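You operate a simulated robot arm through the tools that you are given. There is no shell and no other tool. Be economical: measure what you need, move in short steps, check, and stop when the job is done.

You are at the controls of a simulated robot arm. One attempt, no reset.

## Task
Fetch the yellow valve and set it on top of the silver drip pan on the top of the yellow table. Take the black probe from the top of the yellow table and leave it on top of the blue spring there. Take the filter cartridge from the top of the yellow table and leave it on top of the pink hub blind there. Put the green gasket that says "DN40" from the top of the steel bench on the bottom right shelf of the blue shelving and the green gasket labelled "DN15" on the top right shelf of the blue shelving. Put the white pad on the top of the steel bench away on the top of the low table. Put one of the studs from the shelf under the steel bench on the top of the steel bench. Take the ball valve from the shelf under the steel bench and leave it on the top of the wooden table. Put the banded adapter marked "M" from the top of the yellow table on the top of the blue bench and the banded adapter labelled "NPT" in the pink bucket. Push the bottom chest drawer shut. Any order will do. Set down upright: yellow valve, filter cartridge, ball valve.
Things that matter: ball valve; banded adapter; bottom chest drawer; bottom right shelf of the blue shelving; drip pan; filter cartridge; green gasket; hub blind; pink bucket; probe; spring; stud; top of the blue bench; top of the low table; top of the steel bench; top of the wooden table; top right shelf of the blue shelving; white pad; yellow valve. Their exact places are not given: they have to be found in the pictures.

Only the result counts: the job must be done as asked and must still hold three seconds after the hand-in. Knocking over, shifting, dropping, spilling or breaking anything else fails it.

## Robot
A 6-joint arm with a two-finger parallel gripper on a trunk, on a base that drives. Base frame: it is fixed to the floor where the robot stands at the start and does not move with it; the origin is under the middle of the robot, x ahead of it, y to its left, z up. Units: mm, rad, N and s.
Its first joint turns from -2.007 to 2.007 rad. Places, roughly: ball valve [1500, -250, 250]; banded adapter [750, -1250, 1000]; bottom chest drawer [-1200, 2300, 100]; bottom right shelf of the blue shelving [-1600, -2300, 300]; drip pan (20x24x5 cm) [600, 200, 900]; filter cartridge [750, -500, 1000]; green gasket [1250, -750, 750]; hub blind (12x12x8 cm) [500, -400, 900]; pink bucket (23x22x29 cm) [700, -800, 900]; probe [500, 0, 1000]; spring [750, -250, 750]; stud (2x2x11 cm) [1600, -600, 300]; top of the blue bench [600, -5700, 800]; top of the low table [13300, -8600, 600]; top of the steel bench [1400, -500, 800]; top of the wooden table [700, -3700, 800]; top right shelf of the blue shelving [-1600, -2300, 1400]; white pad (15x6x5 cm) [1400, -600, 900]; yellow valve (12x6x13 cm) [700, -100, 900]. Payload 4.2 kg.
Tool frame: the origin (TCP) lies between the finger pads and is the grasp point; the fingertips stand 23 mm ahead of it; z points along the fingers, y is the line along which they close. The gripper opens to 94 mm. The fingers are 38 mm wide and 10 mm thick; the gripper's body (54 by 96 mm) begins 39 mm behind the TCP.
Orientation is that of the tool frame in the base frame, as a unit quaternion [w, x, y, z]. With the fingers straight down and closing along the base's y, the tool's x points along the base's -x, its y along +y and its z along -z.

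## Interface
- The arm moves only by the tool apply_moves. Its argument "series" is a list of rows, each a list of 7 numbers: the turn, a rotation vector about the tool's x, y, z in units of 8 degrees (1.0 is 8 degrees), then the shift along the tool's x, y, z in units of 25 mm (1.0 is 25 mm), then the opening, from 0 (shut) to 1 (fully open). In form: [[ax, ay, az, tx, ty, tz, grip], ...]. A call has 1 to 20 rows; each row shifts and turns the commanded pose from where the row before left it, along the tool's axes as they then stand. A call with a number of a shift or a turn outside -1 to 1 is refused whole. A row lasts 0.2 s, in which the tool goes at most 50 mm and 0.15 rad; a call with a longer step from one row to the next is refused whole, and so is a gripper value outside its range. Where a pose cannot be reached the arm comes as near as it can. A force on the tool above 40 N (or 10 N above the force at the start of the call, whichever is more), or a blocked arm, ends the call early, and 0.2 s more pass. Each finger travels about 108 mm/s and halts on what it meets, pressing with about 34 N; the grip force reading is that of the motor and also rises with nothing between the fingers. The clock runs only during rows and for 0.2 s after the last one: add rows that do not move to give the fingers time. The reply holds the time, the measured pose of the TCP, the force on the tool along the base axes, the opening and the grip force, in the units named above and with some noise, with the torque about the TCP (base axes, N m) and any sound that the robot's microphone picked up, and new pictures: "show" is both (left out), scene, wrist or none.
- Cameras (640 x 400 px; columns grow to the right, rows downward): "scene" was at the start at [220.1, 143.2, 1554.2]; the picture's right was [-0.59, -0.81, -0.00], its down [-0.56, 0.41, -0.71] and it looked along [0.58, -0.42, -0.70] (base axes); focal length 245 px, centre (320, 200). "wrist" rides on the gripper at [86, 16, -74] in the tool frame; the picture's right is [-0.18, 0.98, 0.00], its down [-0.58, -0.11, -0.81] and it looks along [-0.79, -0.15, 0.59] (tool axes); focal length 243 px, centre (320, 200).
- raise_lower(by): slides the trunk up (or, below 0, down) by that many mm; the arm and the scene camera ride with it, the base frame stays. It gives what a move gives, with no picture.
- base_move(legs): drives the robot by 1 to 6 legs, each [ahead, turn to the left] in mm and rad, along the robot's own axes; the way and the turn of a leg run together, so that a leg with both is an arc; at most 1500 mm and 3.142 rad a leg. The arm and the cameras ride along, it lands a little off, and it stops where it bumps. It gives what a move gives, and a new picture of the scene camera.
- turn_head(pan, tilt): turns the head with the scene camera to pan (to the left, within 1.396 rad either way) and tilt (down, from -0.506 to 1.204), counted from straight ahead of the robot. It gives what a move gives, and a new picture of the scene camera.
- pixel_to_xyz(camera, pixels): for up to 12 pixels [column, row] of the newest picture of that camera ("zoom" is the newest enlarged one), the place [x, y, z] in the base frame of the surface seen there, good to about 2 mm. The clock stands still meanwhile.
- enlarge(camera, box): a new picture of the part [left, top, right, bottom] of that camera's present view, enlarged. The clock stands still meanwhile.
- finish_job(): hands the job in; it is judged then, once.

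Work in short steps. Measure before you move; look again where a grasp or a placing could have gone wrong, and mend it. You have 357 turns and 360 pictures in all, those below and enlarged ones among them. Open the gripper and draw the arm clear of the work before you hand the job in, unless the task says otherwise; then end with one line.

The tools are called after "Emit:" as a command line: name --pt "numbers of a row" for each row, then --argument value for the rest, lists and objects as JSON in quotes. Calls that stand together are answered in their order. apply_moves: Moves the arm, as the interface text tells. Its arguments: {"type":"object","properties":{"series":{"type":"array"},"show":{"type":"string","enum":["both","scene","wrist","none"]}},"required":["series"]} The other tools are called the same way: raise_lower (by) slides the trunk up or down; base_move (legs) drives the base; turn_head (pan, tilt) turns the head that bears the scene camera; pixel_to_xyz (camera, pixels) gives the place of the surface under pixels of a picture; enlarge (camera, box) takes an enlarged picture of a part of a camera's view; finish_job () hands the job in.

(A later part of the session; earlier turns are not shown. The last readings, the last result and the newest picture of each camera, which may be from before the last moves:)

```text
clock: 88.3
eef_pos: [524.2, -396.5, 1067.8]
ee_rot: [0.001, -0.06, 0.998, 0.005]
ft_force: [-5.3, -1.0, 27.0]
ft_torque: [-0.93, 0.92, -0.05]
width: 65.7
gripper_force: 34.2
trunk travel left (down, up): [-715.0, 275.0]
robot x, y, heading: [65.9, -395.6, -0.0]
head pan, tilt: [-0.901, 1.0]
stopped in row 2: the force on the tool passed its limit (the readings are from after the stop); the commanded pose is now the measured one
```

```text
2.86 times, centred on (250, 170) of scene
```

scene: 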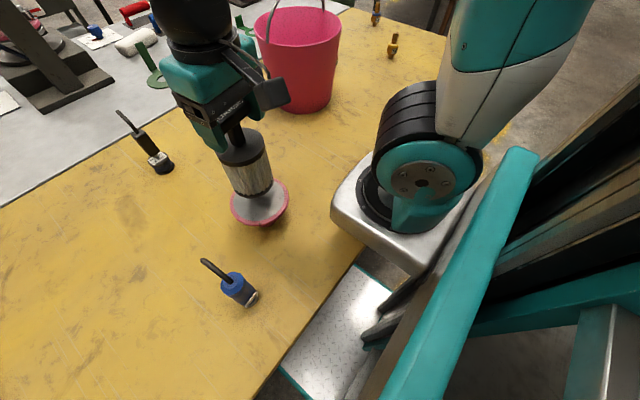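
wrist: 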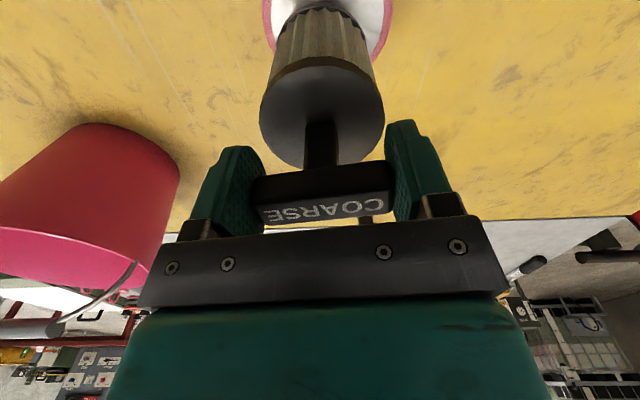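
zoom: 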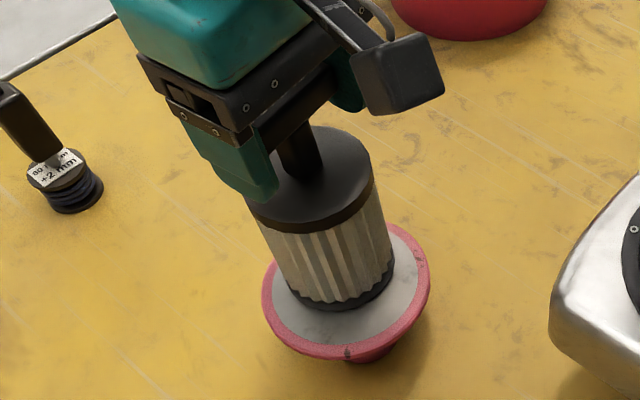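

The filter rests centred on the hub. I ease off 1 mm, open slowly and rise.

Emit:
apply_moves --pt "0 0 0 0 0 -0.04 0" --pt "0 0 0 0 0 0 0" --pt "0 0 0 0 0 0 0.71" --pt "0 0 0 0 0 0 0.75" --pt "0 0 0 0 0 0 0.85" --pt "0 0 0 0 0 0 1" --pt "0 0 0 0 0 0 1" --pt "0 0 0 0 0 -0.5 1" --pt "0 0 0 0 0 -1 1" --pt "0 0 0 0 0 -1 1" --pt "0 0 0 0 0 -1 1"

```text
clock: 90.7
eef_pos: [525.6, -397.4, 1155.6]
ee_rot: [0.0, -0.062, 0.998, 0.005]
ft_force: [0.7, -0.3, -0.2]
ft_torque: [0.0, 0.02, 0.01]
width: 94.0
gripper_force: 0.1
trunk travel left (down, up): [-715.0, 275.0]
robot x, y, heading: [65.8, -393.6, 0.004]
head pan, tilt: [-0.901, 1.0]
```

scene: 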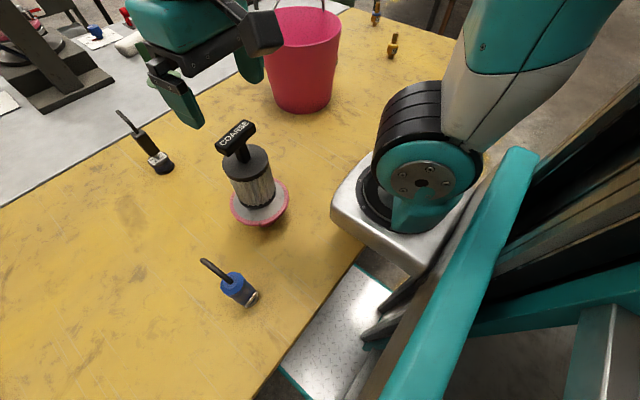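
wrist: 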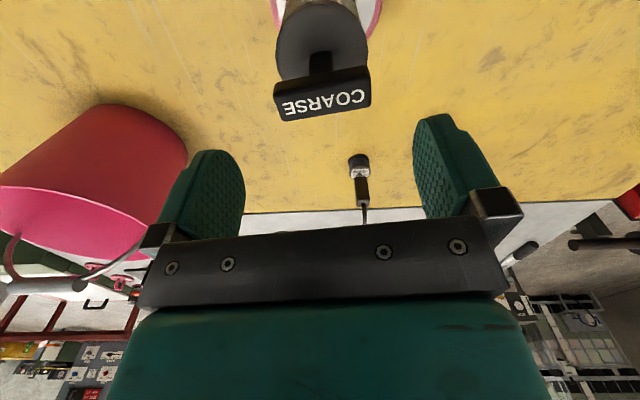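

The filter stands on the hub. Next come the adapters: I raise the trunk, back off, and move along the table to y≈-1000.

Emit:
raise_lower --by 120

Emit:
base_move --legs '[[-250, 0], [0, -1.571], [600, 0], [0, 1.571]]'

```text
clock: 92.2
eef_pos: [525.3, -396.3, 1274.9]
ee_rot: [0.001, -0.062, 0.998, 0.005]
ft_force: [0.1, 1.3, -0.1]
ft_torque: [-0.01, 0.01, 0.0]
width: 93.9
gripper_force: 0.1
trunk travel left (down, up): [-835.0, 155.0]
robot x, y, heading: [63.4, -398.6, 0.002]
head pan, tilt: [-0.901, 1.0]
```

```text
clock: 104.7
eef_pos: [272.6, -997.0, 1275.6]
ee_rot: [0.001, -0.063, 0.998, 0.005]
ft_force: [0.1, 0.3, 0.1]
ft_torque: [0.02, 0.01, -0.01]
width: 93.9
gripper_force: 0.0
trunk travel left (down, up): [-835.0, 155.0]
robot x, y, heading: [-185.7, -1000.2, 0.003]
head pan, tilt: [-0.901, 1.0]
```

scene: 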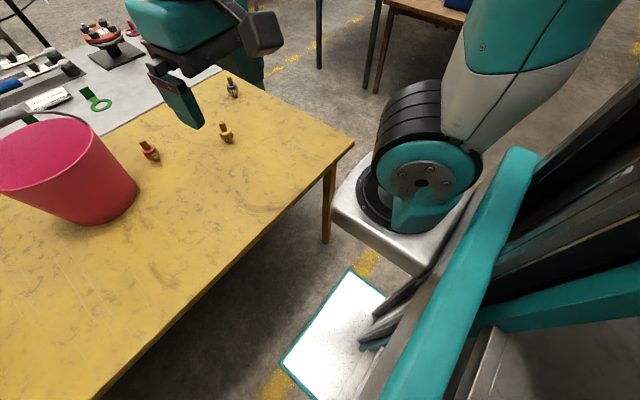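

Three adapters are visible at (150,150), (225,132) and (232,87). I zoom and measure them, the bucket and the table's corner leg.

Emit:
enlarge --camera "scene" --box '[120, 70, 260, 170]'

Emit:
pixel_to_xyz --camera "zoom" --pixels '[[110, 305], [145, 365], [478, 230], [490, 290], [505, 40], [520, 120]]'

Emit:
pixel_to_xyz --camera "scene" --pixels '[[355, 145], [328, 190], [328, 240], [5, 185], [60, 118], [105, 160], [60, 195], [150, 158], [227, 142]]'

```text
4.00 times, centred on (190, 120) of scene
```

zoom: 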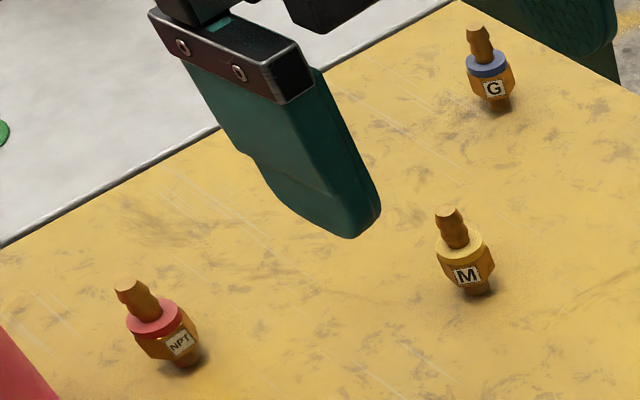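

```text
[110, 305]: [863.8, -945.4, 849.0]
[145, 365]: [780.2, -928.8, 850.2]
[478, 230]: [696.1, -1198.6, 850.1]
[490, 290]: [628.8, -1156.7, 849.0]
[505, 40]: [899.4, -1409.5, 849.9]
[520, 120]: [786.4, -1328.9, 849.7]
```

```text
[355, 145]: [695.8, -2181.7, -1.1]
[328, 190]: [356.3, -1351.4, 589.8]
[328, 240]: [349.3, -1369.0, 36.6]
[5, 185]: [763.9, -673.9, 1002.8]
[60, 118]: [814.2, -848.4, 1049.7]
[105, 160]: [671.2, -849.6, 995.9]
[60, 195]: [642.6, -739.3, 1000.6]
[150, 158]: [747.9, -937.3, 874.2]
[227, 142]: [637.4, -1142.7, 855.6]
```

NPT is at about (750,-940), M at (640,-1145), and the bucket is around (750,-780). I drive ahead 250 mm (the table leg at y=-1369 is well clear) and measure closely.

Emit:
base_move --legs '[[250, 0]]'

Emit:
turn_head --pan -0.35 --tilt 0.9

```text
clock: 106.6
eef_pos: [525.7, -996.2, 1275.3]
ee_rot: [0.0, -0.064, 0.998, 0.004]
ft_force: [-0.4, -0.4, 0.2]
ft_torque: [0.03, 0.01, -0.02]
width: 94.0
gripper_force: 0.0
trunk travel left (down, up): [-835.0, 155.0]
robot x, y, heading: [67.8, -995.1, 0.009]
head pan, tilt: [-0.901, 1.0]
```

scene: 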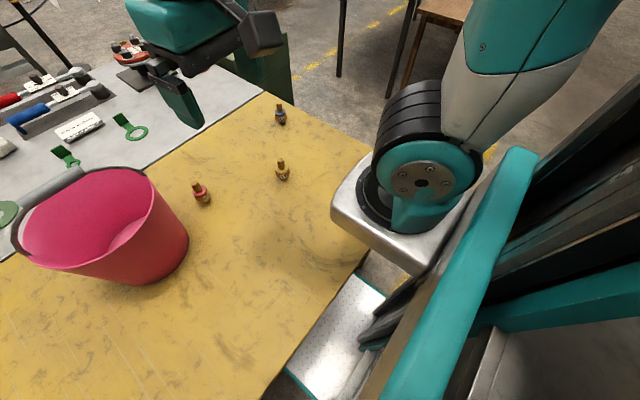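

```text
clock: 107.5
eef_pos: [524.7, -994.5, 1275.3]
ee_rot: [0.0, -0.064, 0.998, 0.005]
ft_force: [-0.4, -0.8, 0.1]
ft_torque: [-0.01, 0.02, 0.0]
width: 94.3
gripper_force: 0.0
trunk travel left (down, up): [-835.0, 155.0]
robot x, y, heading: [68.0, -999.2, 0.008]
head pan, tilt: [-0.351, 0.901]
```

scene: 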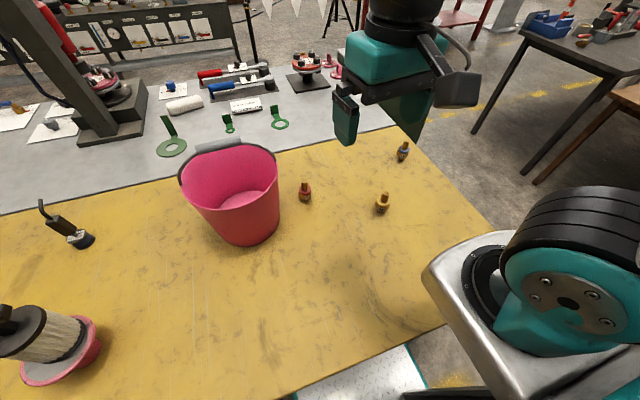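

The bucket's bail lies toward the far rim, so its opening is clear. I zoom on the NPT and M adapters and the bucket rim.

Emit:
enlarge --camera "scene" --box '[290, 170, 330, 210]'

Emit:
pixel_to_xyz --camera "zoom" --pixels '[[220, 100], [230, 130], [250, 170], [180, 180], [300, 180], [235, 230], [250, 280], [250, 310]]'

Emit:
enlarge --camera "scene" --box '[362, 180, 402, 220]'

Emit:
pixel_to_xyz --camera "zoom" --pixels '[[320, 110], [320, 150], [320, 180], [260, 200], [380, 190], [320, 240], [320, 290], [320, 320]]'

Emit:
pixel_to_xyz --camera "scene" --pixels '[[180, 178], [277, 175], [230, 211], [225, 142], [235, 200]]'

```text
10.00 times, centred on (310, 190) of scene
```

zoom: 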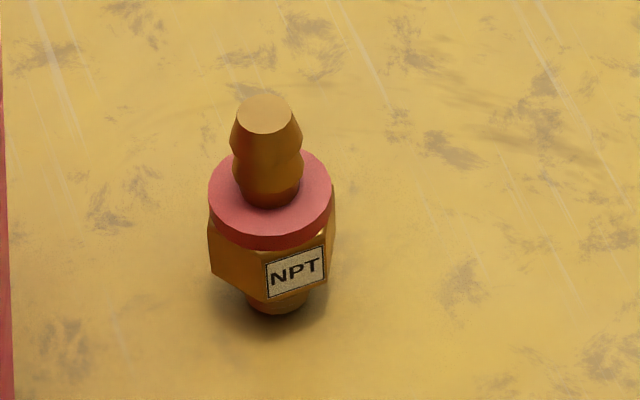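

```text
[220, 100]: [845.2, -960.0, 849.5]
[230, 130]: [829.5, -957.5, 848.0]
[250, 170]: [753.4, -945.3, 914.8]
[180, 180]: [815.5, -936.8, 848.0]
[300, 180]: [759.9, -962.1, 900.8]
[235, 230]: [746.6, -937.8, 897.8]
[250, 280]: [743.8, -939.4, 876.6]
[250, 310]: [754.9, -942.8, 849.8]
```

```text
10.00 times, centred on (382, 200) of scene
```

zoom: 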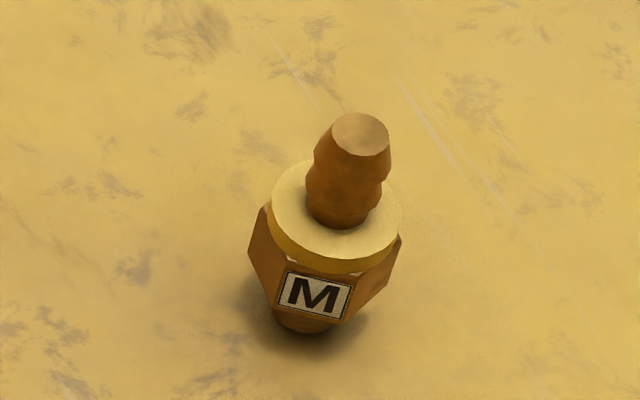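

```text
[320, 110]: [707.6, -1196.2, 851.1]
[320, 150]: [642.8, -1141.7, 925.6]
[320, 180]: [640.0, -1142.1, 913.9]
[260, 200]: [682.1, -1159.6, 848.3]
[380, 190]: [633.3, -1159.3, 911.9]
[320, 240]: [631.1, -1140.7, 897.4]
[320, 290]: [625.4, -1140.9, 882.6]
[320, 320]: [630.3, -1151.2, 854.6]
```

```text
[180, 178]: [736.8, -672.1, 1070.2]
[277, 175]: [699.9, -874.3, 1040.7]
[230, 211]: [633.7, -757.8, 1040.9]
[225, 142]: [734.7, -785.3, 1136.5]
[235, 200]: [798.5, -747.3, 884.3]
```

The bail stands upright across the middle of the bucket, so I will drop into the front half at about (685,-770). First I go ahead 40 mm for reach, then move above the NPT adapter with yaw set for its hex flats.

Emit:
base_move --legs '[[40, 0]]'

Emit:
apply_moves --pt "0 0 0.8 0 0 0 1" --pt "0 0 0.8 0 0 0 1" --pt "0 0 0.7 0 0 0 1" --pt "0 0 0 0 0 1 1" --pt "0 0 0 0 0 1 1" --pt "0 0 0 0 0 1 1" --pt "0 0 0 0 0 1 1" --show "scene"

```text
clock: 108.4
eef_pos: [564.9, -995.2, 1274.0]
ee_rot: [0.001, -0.064, 0.998, 0.005]
ft_force: [0.5, -0.2, -0.4]
ft_torque: [0.01, 0.01, -0.01]
width: 93.9
gripper_force: 0.0
trunk travel left (down, up): [-835.0, 155.0]
robot x, y, heading: [107.9, -997.9, 0.005]
head pan, tilt: [-0.351, 0.901]
```

scene: 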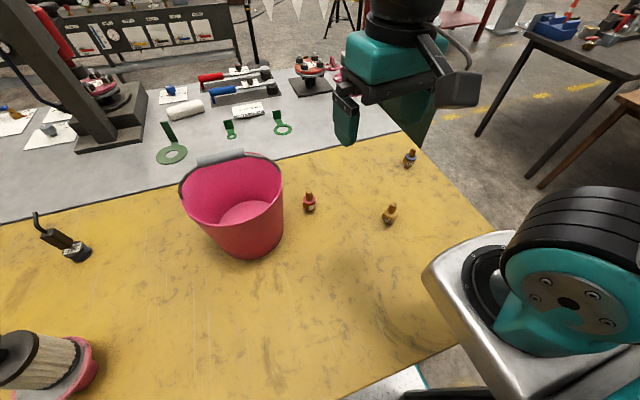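

```text
clock: 110.0
eef_pos: [566.2, -992.5, 1174.8]
ee_rot: [0.0, 0.097, 0.995, 0.004]
ft_force: [-1.5, -0.7, 0.5]
ft_torque: [0.0, -0.01, 0.0]
width: 93.7
gripper_force: 0.1
trunk travel left (down, up): [-835.0, 155.0]
robot x, y, heading: [106.2, -996.2, 0.009]
head pan, tilt: [-0.351, 0.901]
```

scene: 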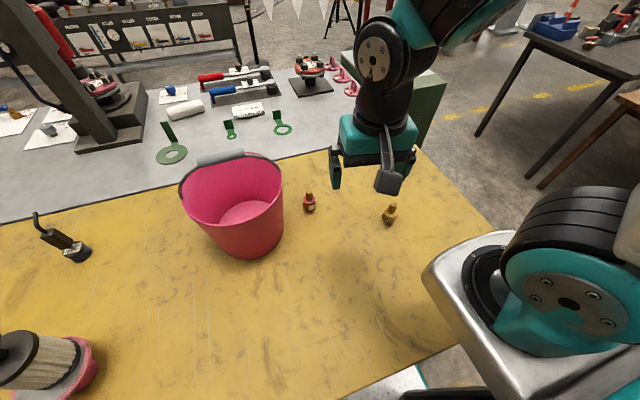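

I measure the bucket's right rim and NPT position again before descending beside it.

Emit:
pixel_to_xyz --camera "scene" --pixels '[[283, 190], [280, 200], [281, 225], [262, 254], [220, 157], [200, 162], [240, 155], [182, 195], [310, 210]]'

Emit:
enlarge --camera "scene" --box '[160, 130, 340, 270]'

```text
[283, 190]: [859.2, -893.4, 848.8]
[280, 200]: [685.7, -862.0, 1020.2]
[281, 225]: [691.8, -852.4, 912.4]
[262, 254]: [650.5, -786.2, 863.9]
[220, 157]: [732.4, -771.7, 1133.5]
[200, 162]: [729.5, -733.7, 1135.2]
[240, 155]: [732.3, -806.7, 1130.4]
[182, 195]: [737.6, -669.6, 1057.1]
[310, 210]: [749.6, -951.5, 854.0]
```

```text
2.86 times, centred on (250, 200) of scene
```

zoom: 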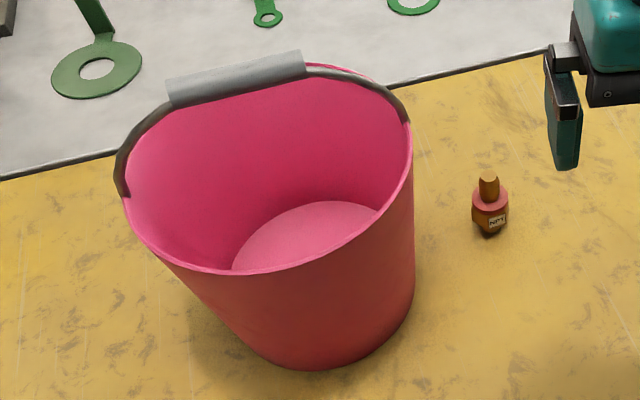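

The rim's right side is at y≈-875, which leaves about 20 mm beside the gripper. I move above the NPT adapter and look.

Emit:
apply_moves --pt "0 0 0 -0.793 0.366 0 0.8" --pt "0 0 0 -0.793 0.366 0 0.8" --pt "0 0 0 -0.793 0.366 0 0.8" --pt "0 0 0 -0.793 0.366 0 0.8" --pt "0 0 0 -0.793 0.366 0 0.8" --pt "0 0 0 -0.793 0.366 0 0.8" --pt "0 0 0 -0.793 0.366 0 0.8" --pt "0 0 0 -0.793 0.366 0 0.8" --pt "0 0 0 -0.793 0.366 0 0.8" --pt "0 0 0 0 0 1 0.8" --pt "0 0 0 0 0 1 0.8" --pt "0 0 0 0 0 1 0.8" --pt "0 0 0 0 0 0 0.8"

```text
clock: 112.8
eef_pos: [755.9, -946.8, 1101.6]
ee_rot: [0.001, 0.097, 0.995, 0.004]
ft_force: [0.5, -2.0, 0.3]
ft_torque: [-0.03, 0.0, -0.02]
width: 75.0
gripper_force: 0.0
trunk travel left (down, up): [-835.0, 155.0]
robot x, y, heading: [109.4, -997.4, 0.006]
head pan, tilt: [-0.351, 0.901]
```

scene: 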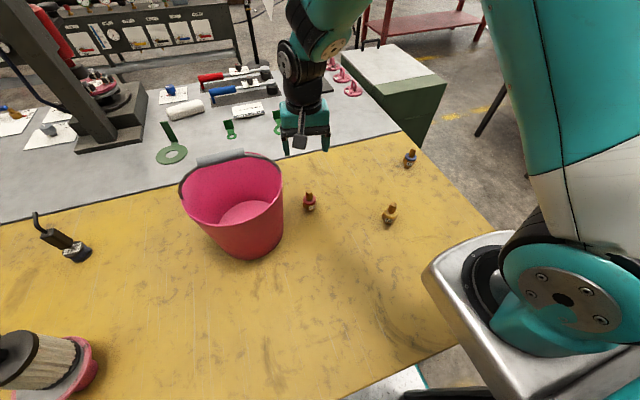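
wrist: 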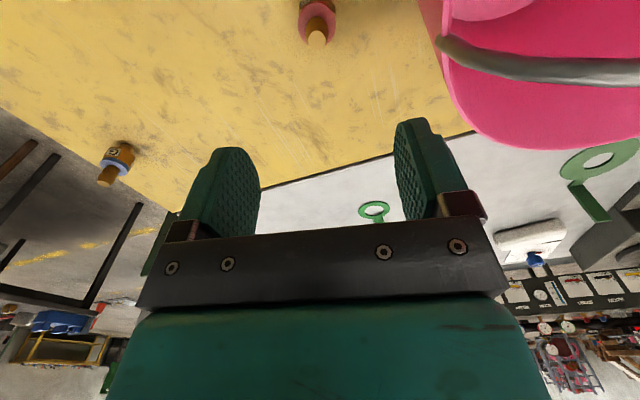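

The adapter is aligned at column 317. I lower to z≈950 and check again.

Emit:
apply_moves --pt "0 0 0 0 0 1 0.8" --pt "0 0 0 0 0 1 0.8" --pt "0 0 0 0 0 1 0.8" --pt "0 0 0 0 0 1 0.8" --pt "0 0 0 0 0 1 0.8" --pt "0 0 0 0 0 1 0.8" --pt "0 0 0 0 0 0 0.8"

Emit:
enlarge --camera "scene" --box '[240, 100, 360, 230]'

```text
clock: 114.4
eef_pos: [756.2, -945.2, 950.8]
ee_rot: [0.001, 0.097, 0.995, 0.004]
ft_force: [-0.4, 0.7, -0.3]
ft_torque: [-0.01, 0.0, 0.0]
width: 75.4
gripper_force: 0.1
trunk travel left (down, up): [-835.0, 155.0]
robot x, y, heading: [107.1, -993.3, 0.001]
head pan, tilt: [-0.351, 0.901]
```

scene: 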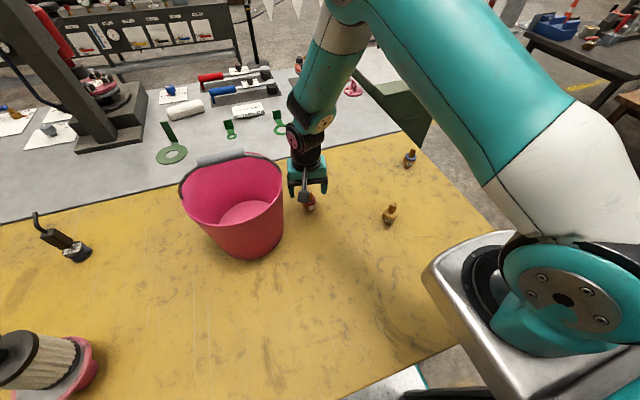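
wrist: 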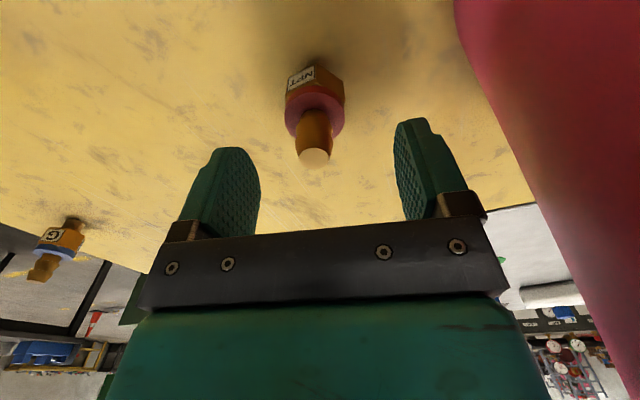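

```text
3.08 times, centred on (300, 165) of scene
```

zoom: 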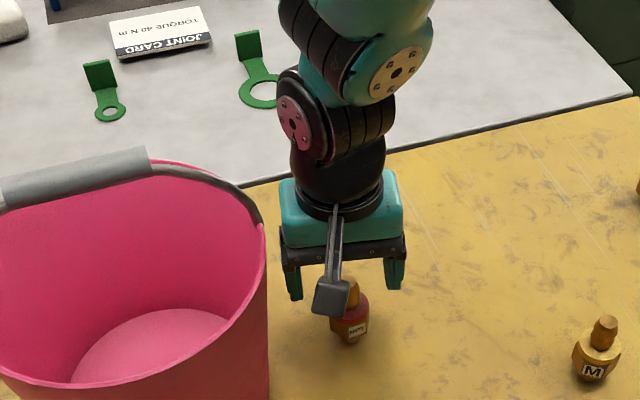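

I measure the barb's top in the wrist view to centre precisely.

Emit:
pixel_to_xyz --camera "wrist" --pixels '[[314, 157], [313, 130], [290, 115], [343, 115], [300, 88], [315, 165]]'

```text
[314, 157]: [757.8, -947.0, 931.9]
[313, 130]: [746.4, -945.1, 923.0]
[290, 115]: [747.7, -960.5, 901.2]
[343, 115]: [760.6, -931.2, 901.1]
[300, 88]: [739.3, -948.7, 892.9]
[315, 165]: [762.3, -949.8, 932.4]
```

The barb's centre is (758,-947) with its top at 932. I lower to z=899 and close.

Emit:
apply_moves --pt "0 0 0 -0.08 -0.06 0.7 0.8" --pt "0 0 0 0 0 0.7 0.8" --pt "0 0 0 0 0 0.66 0.8" --pt "0 0 0 0 0 0 0.8" --pt "0 0 0 0 0 0 0.5" --pt "0 0 0 0 0 0 0.3" --pt "0 0 0 0 0 0 0" --pt "0 0 0 0 0 0 0" --pt "0 0 0 0 0 -0.1 0" --pt "0 0 0 0 0 -0.2 0" --pt "0 0 0 0 0 -0.2 0" --pt "0 0 0 0 0 0 0" --show "wrist"

```text
clock: 117.0
eef_pos: [758.7, -946.5, 911.8]
ee_rot: [0.0, 0.096, 0.995, 0.004]
ft_force: [0.5, 0.2, -3.1]
ft_torque: [0.02, -0.01, 0.01]
width: 35.6
gripper_force: 33.8
trunk travel left (down, up): [-835.0, 155.0]
robot x, y, heading: [104.8, -996.4, 0.004]
head pan, tilt: [-0.351, 0.901]
```

wrist: 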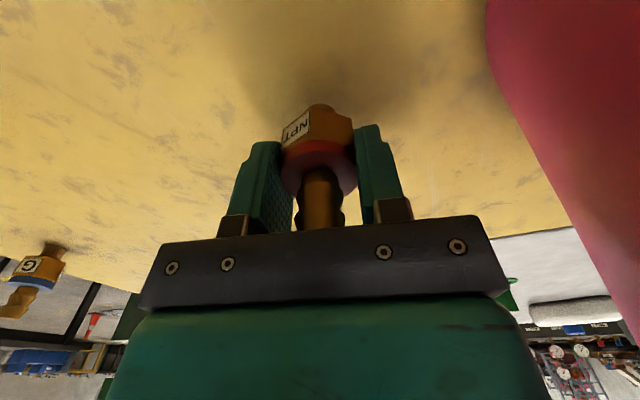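

The adapter is held. I raise it straight up to about 1150.

Emit:
apply_moves --pt "0 0 0 0 0 -0.4 0" --pt "0 0 0 0 0 -0.6 0" --pt "0 0 0 0 0 -0.6 0" --pt "0 0 0 0 0 -0.6 0" --pt "0 0 0 0 0 -0.6 0" --pt "0 0 0 0 0 -0.6 0" --pt "0 0 0 0 0 -0.6 0" --pt "0 0 0 0 0 -0.6 0" --pt "0 0 0 0 0 -0.6 0" --pt "0 0 0 0 0 -0.6 0" --pt "0 0 0 0 0 -0.6 0" --pt "0 0 0 0 0 -0.6 0" --pt "0 0 0 0 0 -0.6 0" --pt "0 0 0 0 0 -0.6 0" --pt "0 0 0 0 0 -0.6 0" --pt "0 0 0 0 0 -0.6 0" --pt "0 0 0 0 0 -0.4 0" --show "none"

```text
clock: 120.6
eef_pos: [758.5, -949.6, 1158.6]
ee_rot: [0.001, 0.096, 0.995, 0.005]
ft_force: [0.7, -0.3, -3.0]
ft_torque: [-0.02, -0.02, -0.01]
width: 35.6
gripper_force: 33.7
trunk travel left (down, up): [-835.0, 155.0]
robot x, y, heading: [106.2, -998.7, 0.004]
head pan, tilt: [-0.351, 0.901]
```

I go first in x to the bucket's front half line, then across in y.

Emit:
apply_moves --pt "0 0 0 0.74 -0.145 0 0" --pt "0 0 0 0.74 -0.145 0 0" --pt "0 0 0 0.74 -0.145 0 0" --pt "0 0 0 0.74 -0.145 0 0" --pt "0 0 0 0.171 0.871 0 0" --pt "0 0 0 0.171 0.871 0 0" --pt "0 0 0 0.171 0.871 0 0" --pt "0 0 0 0.171 0.871 0 0" --pt "0 0 0 0.171 0.871 0 0" --pt "0 0 0 0.171 0.871 0 0" --pt "0 0 0 0.171 0.871 0 0" --pt "0 0 0 0.171 0.871 0 0"

Emit:
enlarge --camera "scene" --box '[150, 80, 330, 270]'

```text
clock: 123.2
eef_pos: [682.0, -770.6, 1156.7]
ee_rot: [-0.001, 0.097, 0.995, 0.004]
ft_force: [0.5, -0.7, -2.3]
ft_torque: [-0.01, -0.03, -0.02]
width: 35.4
gripper_force: 33.7
trunk travel left (down, up): [-835.0, 155.0]
robot x, y, heading: [110.2, -997.4, -0.002]
head pan, tilt: [-0.351, 0.901]
```

scene: 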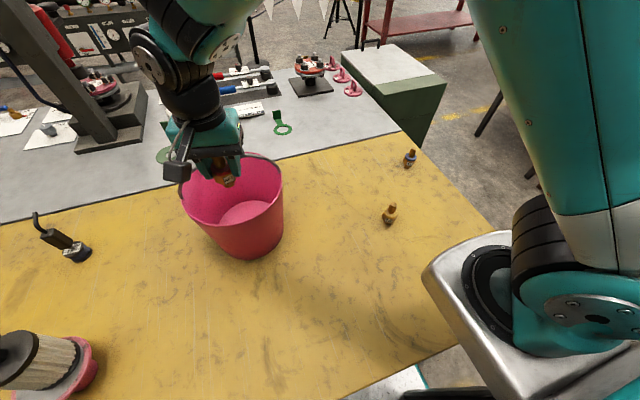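
wrist: 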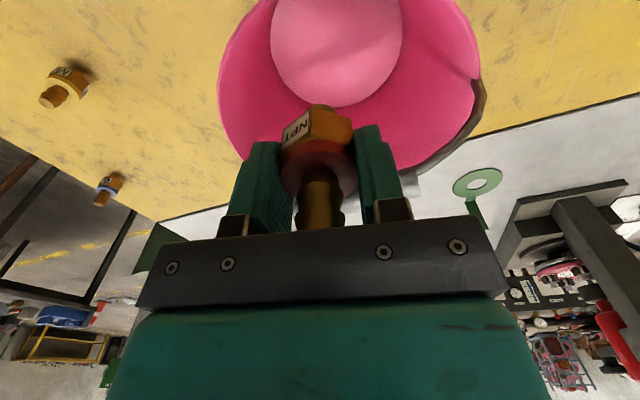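

```text
2.11 times, centred on (240, 175) of scene
```

zoom: 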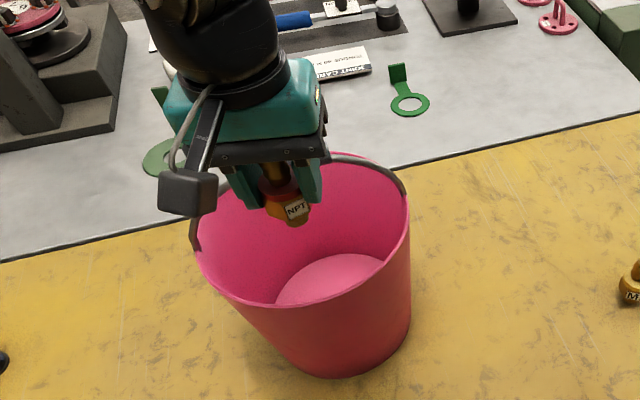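

Above the front half I shift 8 mm away from the bail and lower to TCP z≈1060.

Emit:
apply_moves --pt "0 0 0 0.31 -0.06 0 0" --pt "0 0 0 0 0 0.6 0" --pt "0 0 0 0 0 0.6 0" --pt "0 0 0 0 0 0.6 0" --pt "0 0 0 0 0 0.6 0" --pt "0 0 0 0 0 0.6 0" --pt "0 0 0 0 0 0.6 0" --pt "0 0 0 0 0 0.3 0" --pt "0 0 0 0 0 0 0"

Emit:
enlarge --camera "scene" --box '[150, 80, 330, 270]'

```text
clock: 125.2
eef_pos: [674.5, -769.8, 1062.3]
ee_rot: [0.0, 0.098, 0.995, 0.005]
ft_force: [0.9, -0.8, -1.9]
ft_torque: [-0.01, -0.07, -0.01]
width: 35.3
gripper_force: 33.7
trunk travel left (down, up): [-835.0, 155.0]
robot x, y, heading: [108.2, -996.1, 0.003]
head pan, tilt: [-0.351, 0.901]
```

scene: 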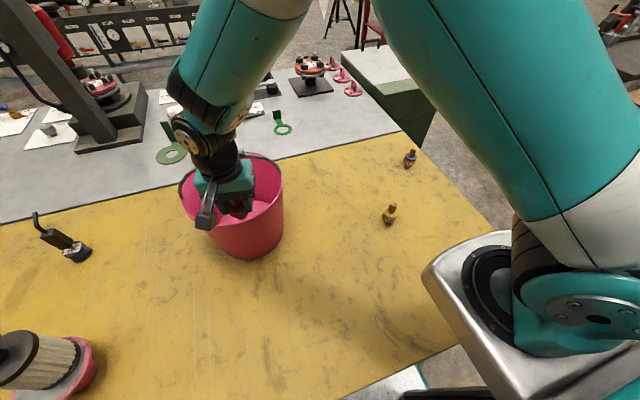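
wrist: 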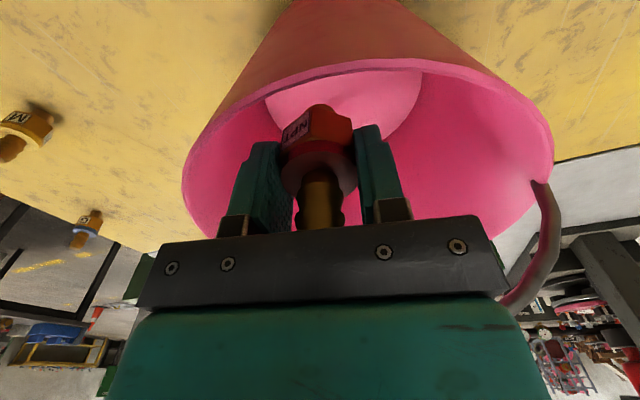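

```text
2.11 times, centred on (240, 175) of scene
```

zoom: 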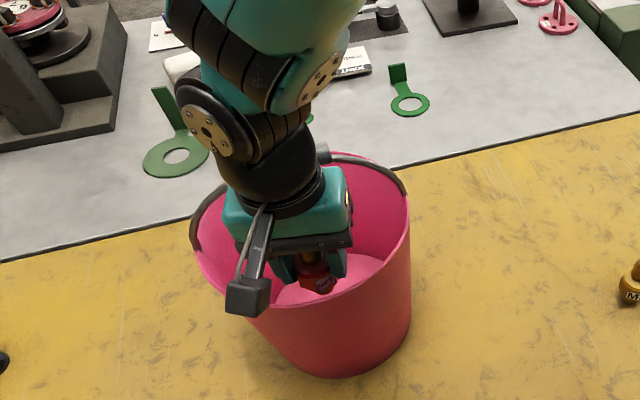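

The adapter is inside the bucket below the rim. I release it and retract upward.

Emit:
apply_moves --pt "0 0 0 0 0 0.3 0" --pt "0 0 0 0 0 0 0" --pt "0 0 0 0 0 0 0.5" --pt "0 0 0 0 0 0 0.6" --pt "0 0 0 0 0 0 0.6" --pt "0 0 0 0 0 -0.5 0.6" --pt "0 0 0 0 0 -1 0.6" --pt "0 0 0 0 0 -1 0.6" --pt "0 0 0 0 0 -1 0.6" --pt "0 0 0 0 0 -1 0.6" --pt "0 0 0 0 0 0 0.6"

```text
clock: 127.6
eef_pos: [676.4, -771.9, 1166.7]
ee_rot: [0.0, 0.097, 0.995, 0.005]
ft_force: [0.5, -0.6, 0.5]
ft_torque: [-0.01, 0.02, 0.01]
width: 56.3
gripper_force: 0.1
trunk travel left (down, up): [-835.0, 155.0]
robot x, y, heading: [108.1, -996.9, 0.005]
head pan, tilt: [-0.351, 0.901]
```

scene: 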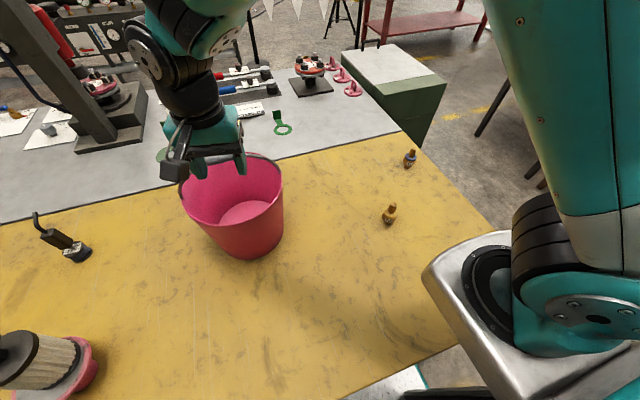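
wrist: 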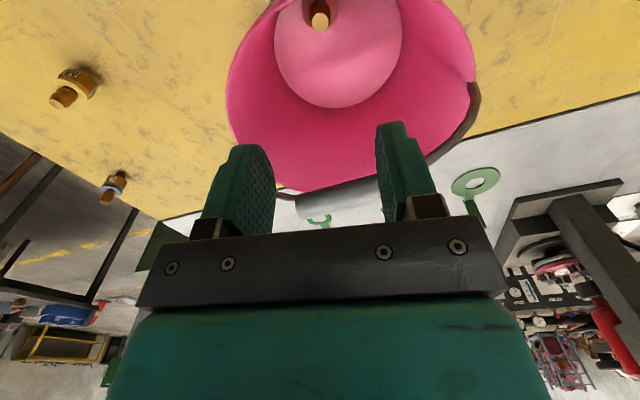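

NPT sits in the bucket. Now I move above the M adapter with its hex yaw.

Emit:
apply_moves --pt "0 0 0 -0.093 -0.942 0 0.8" --pt "0 0 0 -0.093 -0.942 0 0.8" --pt "0 0 0 -0.093 -0.942 0 0.8" --pt "0 0 0 -0.093 -0.942 0 0.8" --pt "0 0 0 -0.093 -0.942 0 0.8" --pt "0 0 0 -0.093 -0.942 0 0.8" --pt "0 0 0 -0.093 -0.942 0 0.8" --pt "0 0 0 -0.093 -0.942 0 0.8" --pt "0 0 0 -0.093 -0.942 0 0.8" --pt "0 0 0 -0.093 -0.942 0 0.8" --pt "0 0 0 -0.093 -0.942 0 0.8" --pt "0 0 0 -0.093 -0.942 0 0.8" --pt "0 0 0 -0.093 -0.942 0 0.8" --pt "0 0 0 -0.093 -0.942 0 0.8" --pt "0 0 0 -0.093 -0.942 0 0.8" --pt "0 0 0 -0.093 -0.942 0 0.8" --pt "0 0 0.7 0 0 1 0.8" --pt "0 0 0.7 0 0 1 0.8" --pt "0 0 0 0 0 1 0.8" --pt "0 0 0 0 0 1 0.8" --show "none"

Emit:
apply_moves --pt "0 0 0 0 0 1 0.8" --pt "0 0 0 0 0 1 0.8" --pt "0 0 0 0 0 1 0.8" --pt "0 0 0 0 0 1 0.8" --pt "0 0 0 0 0 0.5 0.8" --pt "0 0 0 0 0 0 0.8" --show "wrist"

```text
clock: 131.8
eef_pos: [638.5, -1148.2, 1061.8]
ee_rot: [0.001, 0.193, 0.981, 0.004]
ft_force: [-0.1, -0.1, 0.9]
ft_torque: [0.02, -0.03, -0.01]
width: 75.0
gripper_force: 0.0
trunk travel left (down, up): [-835.0, 155.0]
robot x, y, heading: [106.8, -996.4, 0.004]
head pan, tilt: [-0.351, 0.901]
```

```text
clock: 133.2
eef_pos: [638.9, -1146.1, 949.7]
ee_rot: [0.0, 0.193, 0.981, 0.004]
ft_force: [-0.1, -0.2, 0.8]
ft_torque: [0.01, -0.01, 0.02]
width: 75.1
gripper_force: 0.0
trunk travel left (down, up): [-835.0, 155.0]
robot x, y, heading: [105.4, -1000.2, 0.004]
head pan, tilt: [-0.351, 0.901]
```

wrist: 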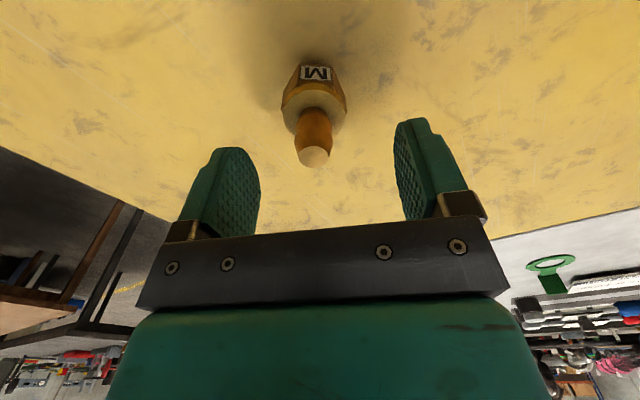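

The M face points straight to the camera, so I turn the tool back by about 19° to meet the flats. I also measure the barb's top.

Emit:
pixel_to_xyz --camera "wrist" --pixels '[[314, 157], [290, 115], [345, 115], [314, 72]]'

Emit:
apply_moves --pt "0 0 -0.8 0 0 0 0.8" --pt "0 0 -0.8 0 0 0 0.8" --pt "0 0 -0.8 0 0 0 0.8" --pt "0 0 0 0 0 0 0.8" --show "wrist"

```text
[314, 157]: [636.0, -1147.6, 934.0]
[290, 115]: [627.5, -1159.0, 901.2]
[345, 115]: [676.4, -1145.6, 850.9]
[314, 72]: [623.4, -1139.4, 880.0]
```

```text
clock: 134.2
eef_pos: [638.6, -1145.5, 950.0]
ee_rot: [0.001, 0.026, 1.0, 0.004]
ft_force: [-0.3, -1.0, 0.1]
ft_torque: [-0.03, -0.02, 0.01]
width: 75.1
gripper_force: 0.1
trunk travel left (down, up): [-835.0, 155.0]
robot x, y, heading: [110.3, -994.8, 0.007]
head pan, tilt: [-0.351, 0.901]
```

wrist: 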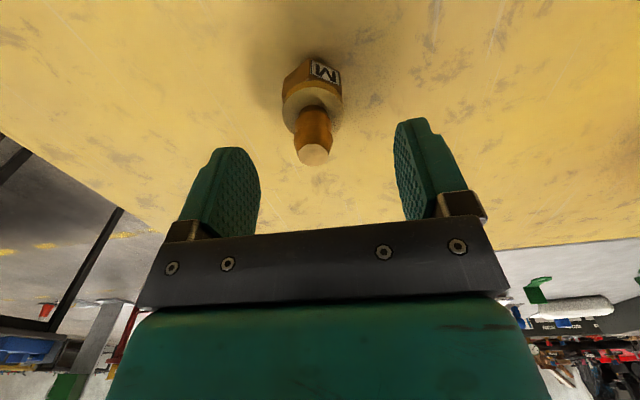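

I correct by a couple of millimetres, lower to z≈899, grip and lift.

Emit:
apply_moves --pt "0 0 0 0.05 -0.09 0.7 0.8" --pt "0 0 0 0 0 0.7 0.8" --pt "0 0 0 0 0 0.64 0.8" --pt "0 0 0 0 0 0 0.8" --pt "0 0 0 0 0 0 0.5" --pt "0 0 0 0 0 0 0.3" --pt "0 0 0 0 0 0 0" --pt "0 0 0 0 0 0 0" --pt "0 0 0 0 0 -0.1 0" --pt "0 0 0 0 0 -0.2 0" --pt "0 0 0 0 0 -0.4 0" --pt "0 0 0 0 0 -0.5 0" --pt "0 0 0 0 0 -0.5 0" --pt "0 0 0 0 0 0 0" --show "wrist"

```text
clock: 137.2
eef_pos: [637.1, -1147.1, 942.2]
ee_rot: [0.0, 0.027, 1.0, 0.005]
ft_force: [0.2, -0.5, -2.1]
ft_torque: [-0.01, 0.01, 0.03]
width: 35.5
gripper_force: 33.7
trunk travel left (down, up): [-835.0, 155.0]
robot x, y, heading: [107.0, -999.4, 0.003]
head pan, tilt: [-0.351, 0.901]
```

wrist: 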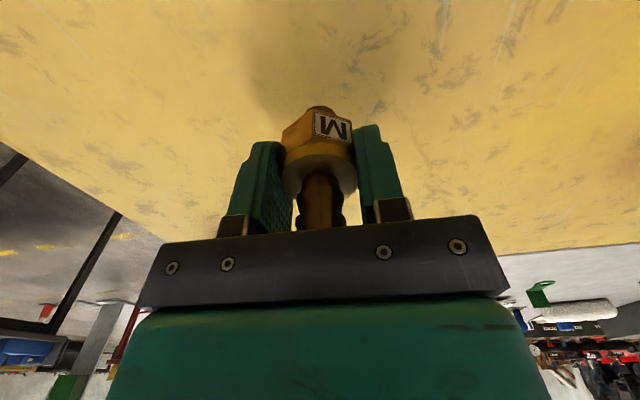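

M is held. I raise the trunk, back away from the table and turn right toward the blue bench.

Emit:
raise_lower --by 150

Emit:
base_move --legs '[[-300, 0], [0, -1.571]]'

Emit:
turn_head --pan 0.3 --tilt 0.35

```text
clock: 139.0
eef_pos: [638.0, -1147.7, 1092.7]
ee_rot: [0.0, 0.027, 1.0, 0.004]
ft_force: [-0.8, -0.8, -2.8]
ft_torque: [0.03, -0.02, 0.0]
width: 35.3
gripper_force: 33.7
trunk travel left (down, up): [-985.0, 5.0]
robot x, y, heading: [112.5, -1002.3, 0.007]
head pan, tilt: [-0.351, 0.901]
```

```text
clock: 144.8
eef_pos: [-345.4, -1530.2, 1091.4]
ee_rot: [0.003, 0.726, 0.688, 0.003]
ft_force: [-0.3, 0.0, -2.1]
ft_torque: [-0.03, 0.01, 0.02]
width: 35.4
gripper_force: 34.4
trunk travel left (down, up): [-985.0, 5.0]
robot x, y, heading: [-196.1, -1000.5, -1.565]
head pan, tilt: [-0.351, 0.901]
```

scene: 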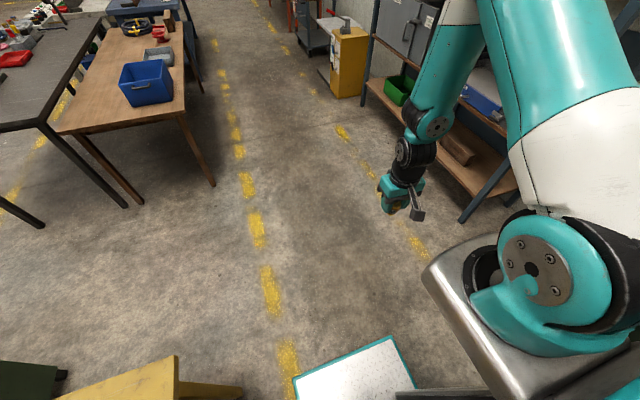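

```text
clock: 145.9
eef_pos: [-345.6, -1529.9, 1090.9]
ee_rot: [0.004, 0.725, 0.689, 0.003]
ft_force: [-0.5, 0.2, -2.3]
ft_torque: [-0.02, 0.0, -0.02]
width: 35.9
gripper_force: 34.1
trunk travel left (down, up): [-985.0, 5.0]
robot x, y, heading: [-192.8, -996.6, -1.565]
head pan, tilt: [0.3, 0.351]
```

scene: 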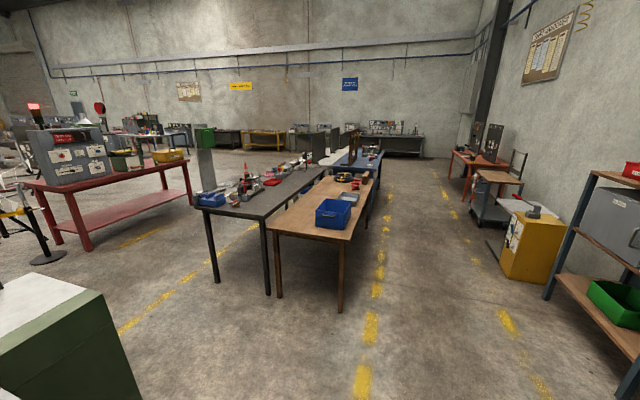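

I measure the wooden table, the blue bench behind it and the aisle.

Emit:
pixel_to_xyz --camera "scene" --pixels '[[342, 240], [272, 230], [375, 182], [384, 152], [360, 165], [362, 152], [340, 310], [548, 295], [500, 240], [318, 178], [345, 162], [268, 220]]'

Emit:
enlarge --camera "scene" --box '[260, 110, 440, 250]'

```text
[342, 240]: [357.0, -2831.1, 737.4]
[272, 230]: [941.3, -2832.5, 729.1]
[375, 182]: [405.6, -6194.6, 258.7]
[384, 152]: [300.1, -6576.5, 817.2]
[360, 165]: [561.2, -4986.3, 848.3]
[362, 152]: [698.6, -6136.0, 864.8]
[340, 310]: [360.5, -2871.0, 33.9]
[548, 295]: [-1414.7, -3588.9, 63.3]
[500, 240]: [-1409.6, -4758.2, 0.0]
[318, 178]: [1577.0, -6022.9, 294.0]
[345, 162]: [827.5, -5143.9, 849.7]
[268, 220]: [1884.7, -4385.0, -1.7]
```

```text
2.86 times, centred on (350, 180) of scene
```

zoom: 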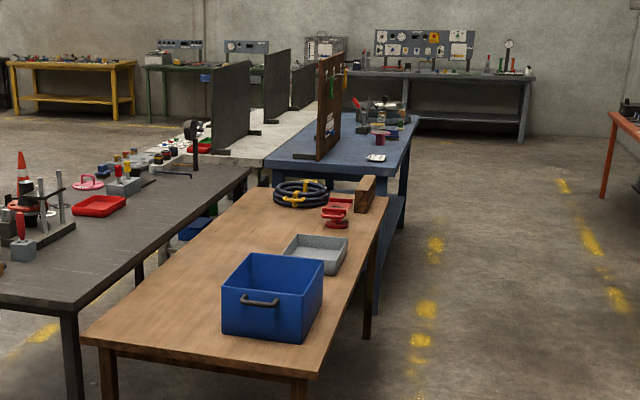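

The aisle at x≈-190 is free (wooden table from x=357, shelving beyond x=-1400). I drive 4.4 m down it.

Emit:
base_move --legs '[[1500, 0], [1500, 0], [1400, 0]]'

Emit:
turn_head --pan 1.1 --tilt 0.6

```text
clock: 166.9
eef_pos: [-260.4, -5920.4, 1091.6]
ee_rot: [0.003, 0.717, 0.697, 0.003]
ft_force: [-0.1, -0.4, -1.9]
ft_torque: [-0.02, 0.0, 0.0]
width: 35.5
gripper_force: 34.1
trunk travel left (down, up): [-985.0, 5.0]
robot x, y, heading: [-126.4, -5387.4, -1.545]
head pan, tilt: [0.3, 0.351]
```

scene: 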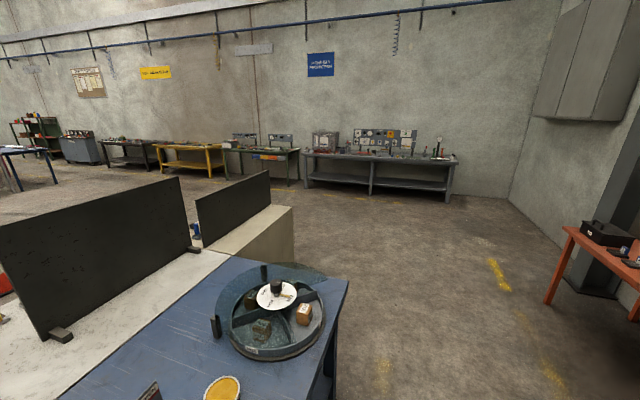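

```text
clock: 168.0
eef_pos: [-261.4, -5921.2, 1091.2]
ee_rot: [0.003, 0.717, 0.697, 0.004]
ft_force: [0.1, 0.1, -2.7]
ft_torque: [0.04, 0.02, 0.01]
width: 35.4
gripper_force: 33.8
trunk travel left (down, up): [-985.0, 5.0]
robot x, y, heading: [-129.0, -5388.4, -1.535]
head pan, tilt: [1.1, 0.6]
```

scene: 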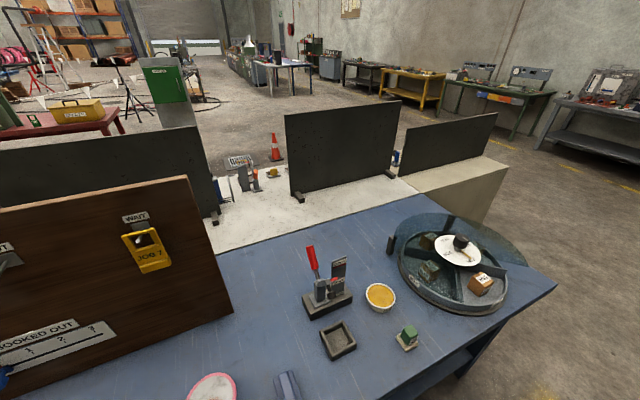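

I measure the free area around (270,280) on the blue bench, and its edges.

Emit:
pixel_to_xyz --camera "scene" --pixels '[[270, 280], [250, 340], [330, 240], [322, 300], [338, 340], [232, 310], [215, 390], [290, 385], [420, 380], [380, 385], [260, 310], [250, 250]]'

```text
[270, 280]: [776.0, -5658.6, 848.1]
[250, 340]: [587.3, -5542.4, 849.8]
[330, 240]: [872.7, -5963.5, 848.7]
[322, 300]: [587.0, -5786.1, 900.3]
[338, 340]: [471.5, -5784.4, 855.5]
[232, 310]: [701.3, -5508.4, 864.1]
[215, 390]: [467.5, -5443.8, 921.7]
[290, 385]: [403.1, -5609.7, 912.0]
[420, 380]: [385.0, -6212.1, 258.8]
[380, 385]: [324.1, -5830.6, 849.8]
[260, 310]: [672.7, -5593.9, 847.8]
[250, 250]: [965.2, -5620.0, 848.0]
```

The bench top is z≈849 with a free spot at about (620,-5640). I drive a bit on, turn to face it and view from above.

Emit:
base_move --legs '[[230, 0], [0, 1.54], [100, 0]]'

Emit:
turn_head --pan -0.2 --tilt 0.85

```text
clock: 174.2
eef_pos: [513.9, -5763.8, 1092.2]
ee_rot: [0.0, 0.025, 1.0, 0.004]
ft_force: [0.7, -1.0, -2.6]
ft_torque: [0.01, 0.03, 0.0]
width: 35.9
gripper_force: 34.1
trunk travel left (down, up): [-985.0, 5.0]
robot x, y, heading: [-18.0, -5617.4, 0.008]
head pan, tilt: [1.1, 0.6]
```

scene: 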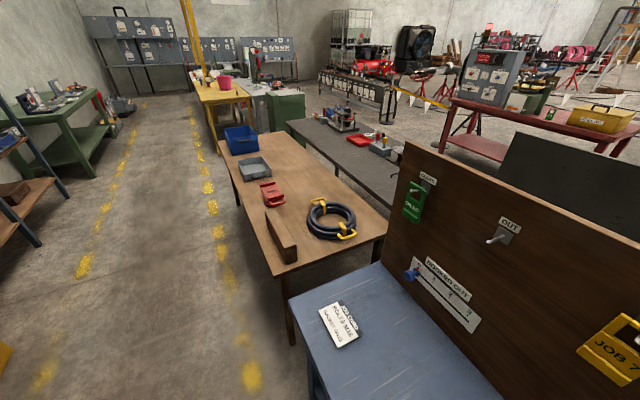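

```text
clock: 175.7
eef_pos: [513.6, -5766.1, 1092.2]
ee_rot: [0.0, 0.025, 1.0, 0.004]
ft_force: [0.5, 0.4, -2.5]
ft_torque: [-0.04, -0.01, 0.02]
width: 35.5
gripper_force: 33.8
trunk travel left (down, up): [-985.0, 5.0]
robot x, y, heading: [-17.9, -5615.9, 0.015]
head pan, tilt: [-0.201, 0.85]
```

scene: 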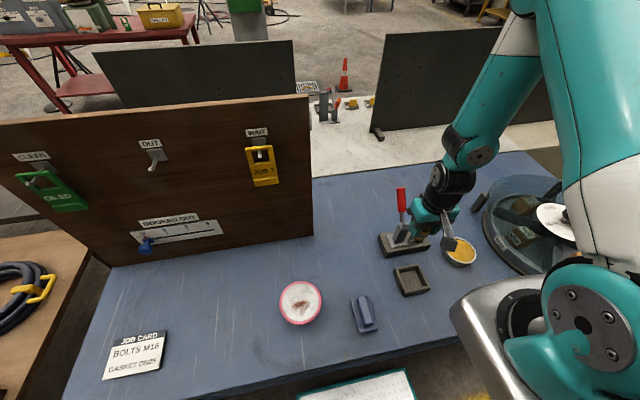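

The spot around (345,230) is free. I measure it, plus the panel end and its neighbours.

Emit:
pixel_to_xyz --camera "scene" --pixels '[[345, 230], [345, 250], [312, 230], [380, 245], [300, 300], [360, 310], [350, 200], [308, 100]]'

```text
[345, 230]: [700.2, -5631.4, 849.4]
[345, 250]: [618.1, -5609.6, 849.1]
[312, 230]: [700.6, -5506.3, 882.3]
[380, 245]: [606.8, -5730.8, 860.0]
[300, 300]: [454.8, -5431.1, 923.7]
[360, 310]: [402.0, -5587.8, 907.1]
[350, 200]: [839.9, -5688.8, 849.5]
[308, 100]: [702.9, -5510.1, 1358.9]
```

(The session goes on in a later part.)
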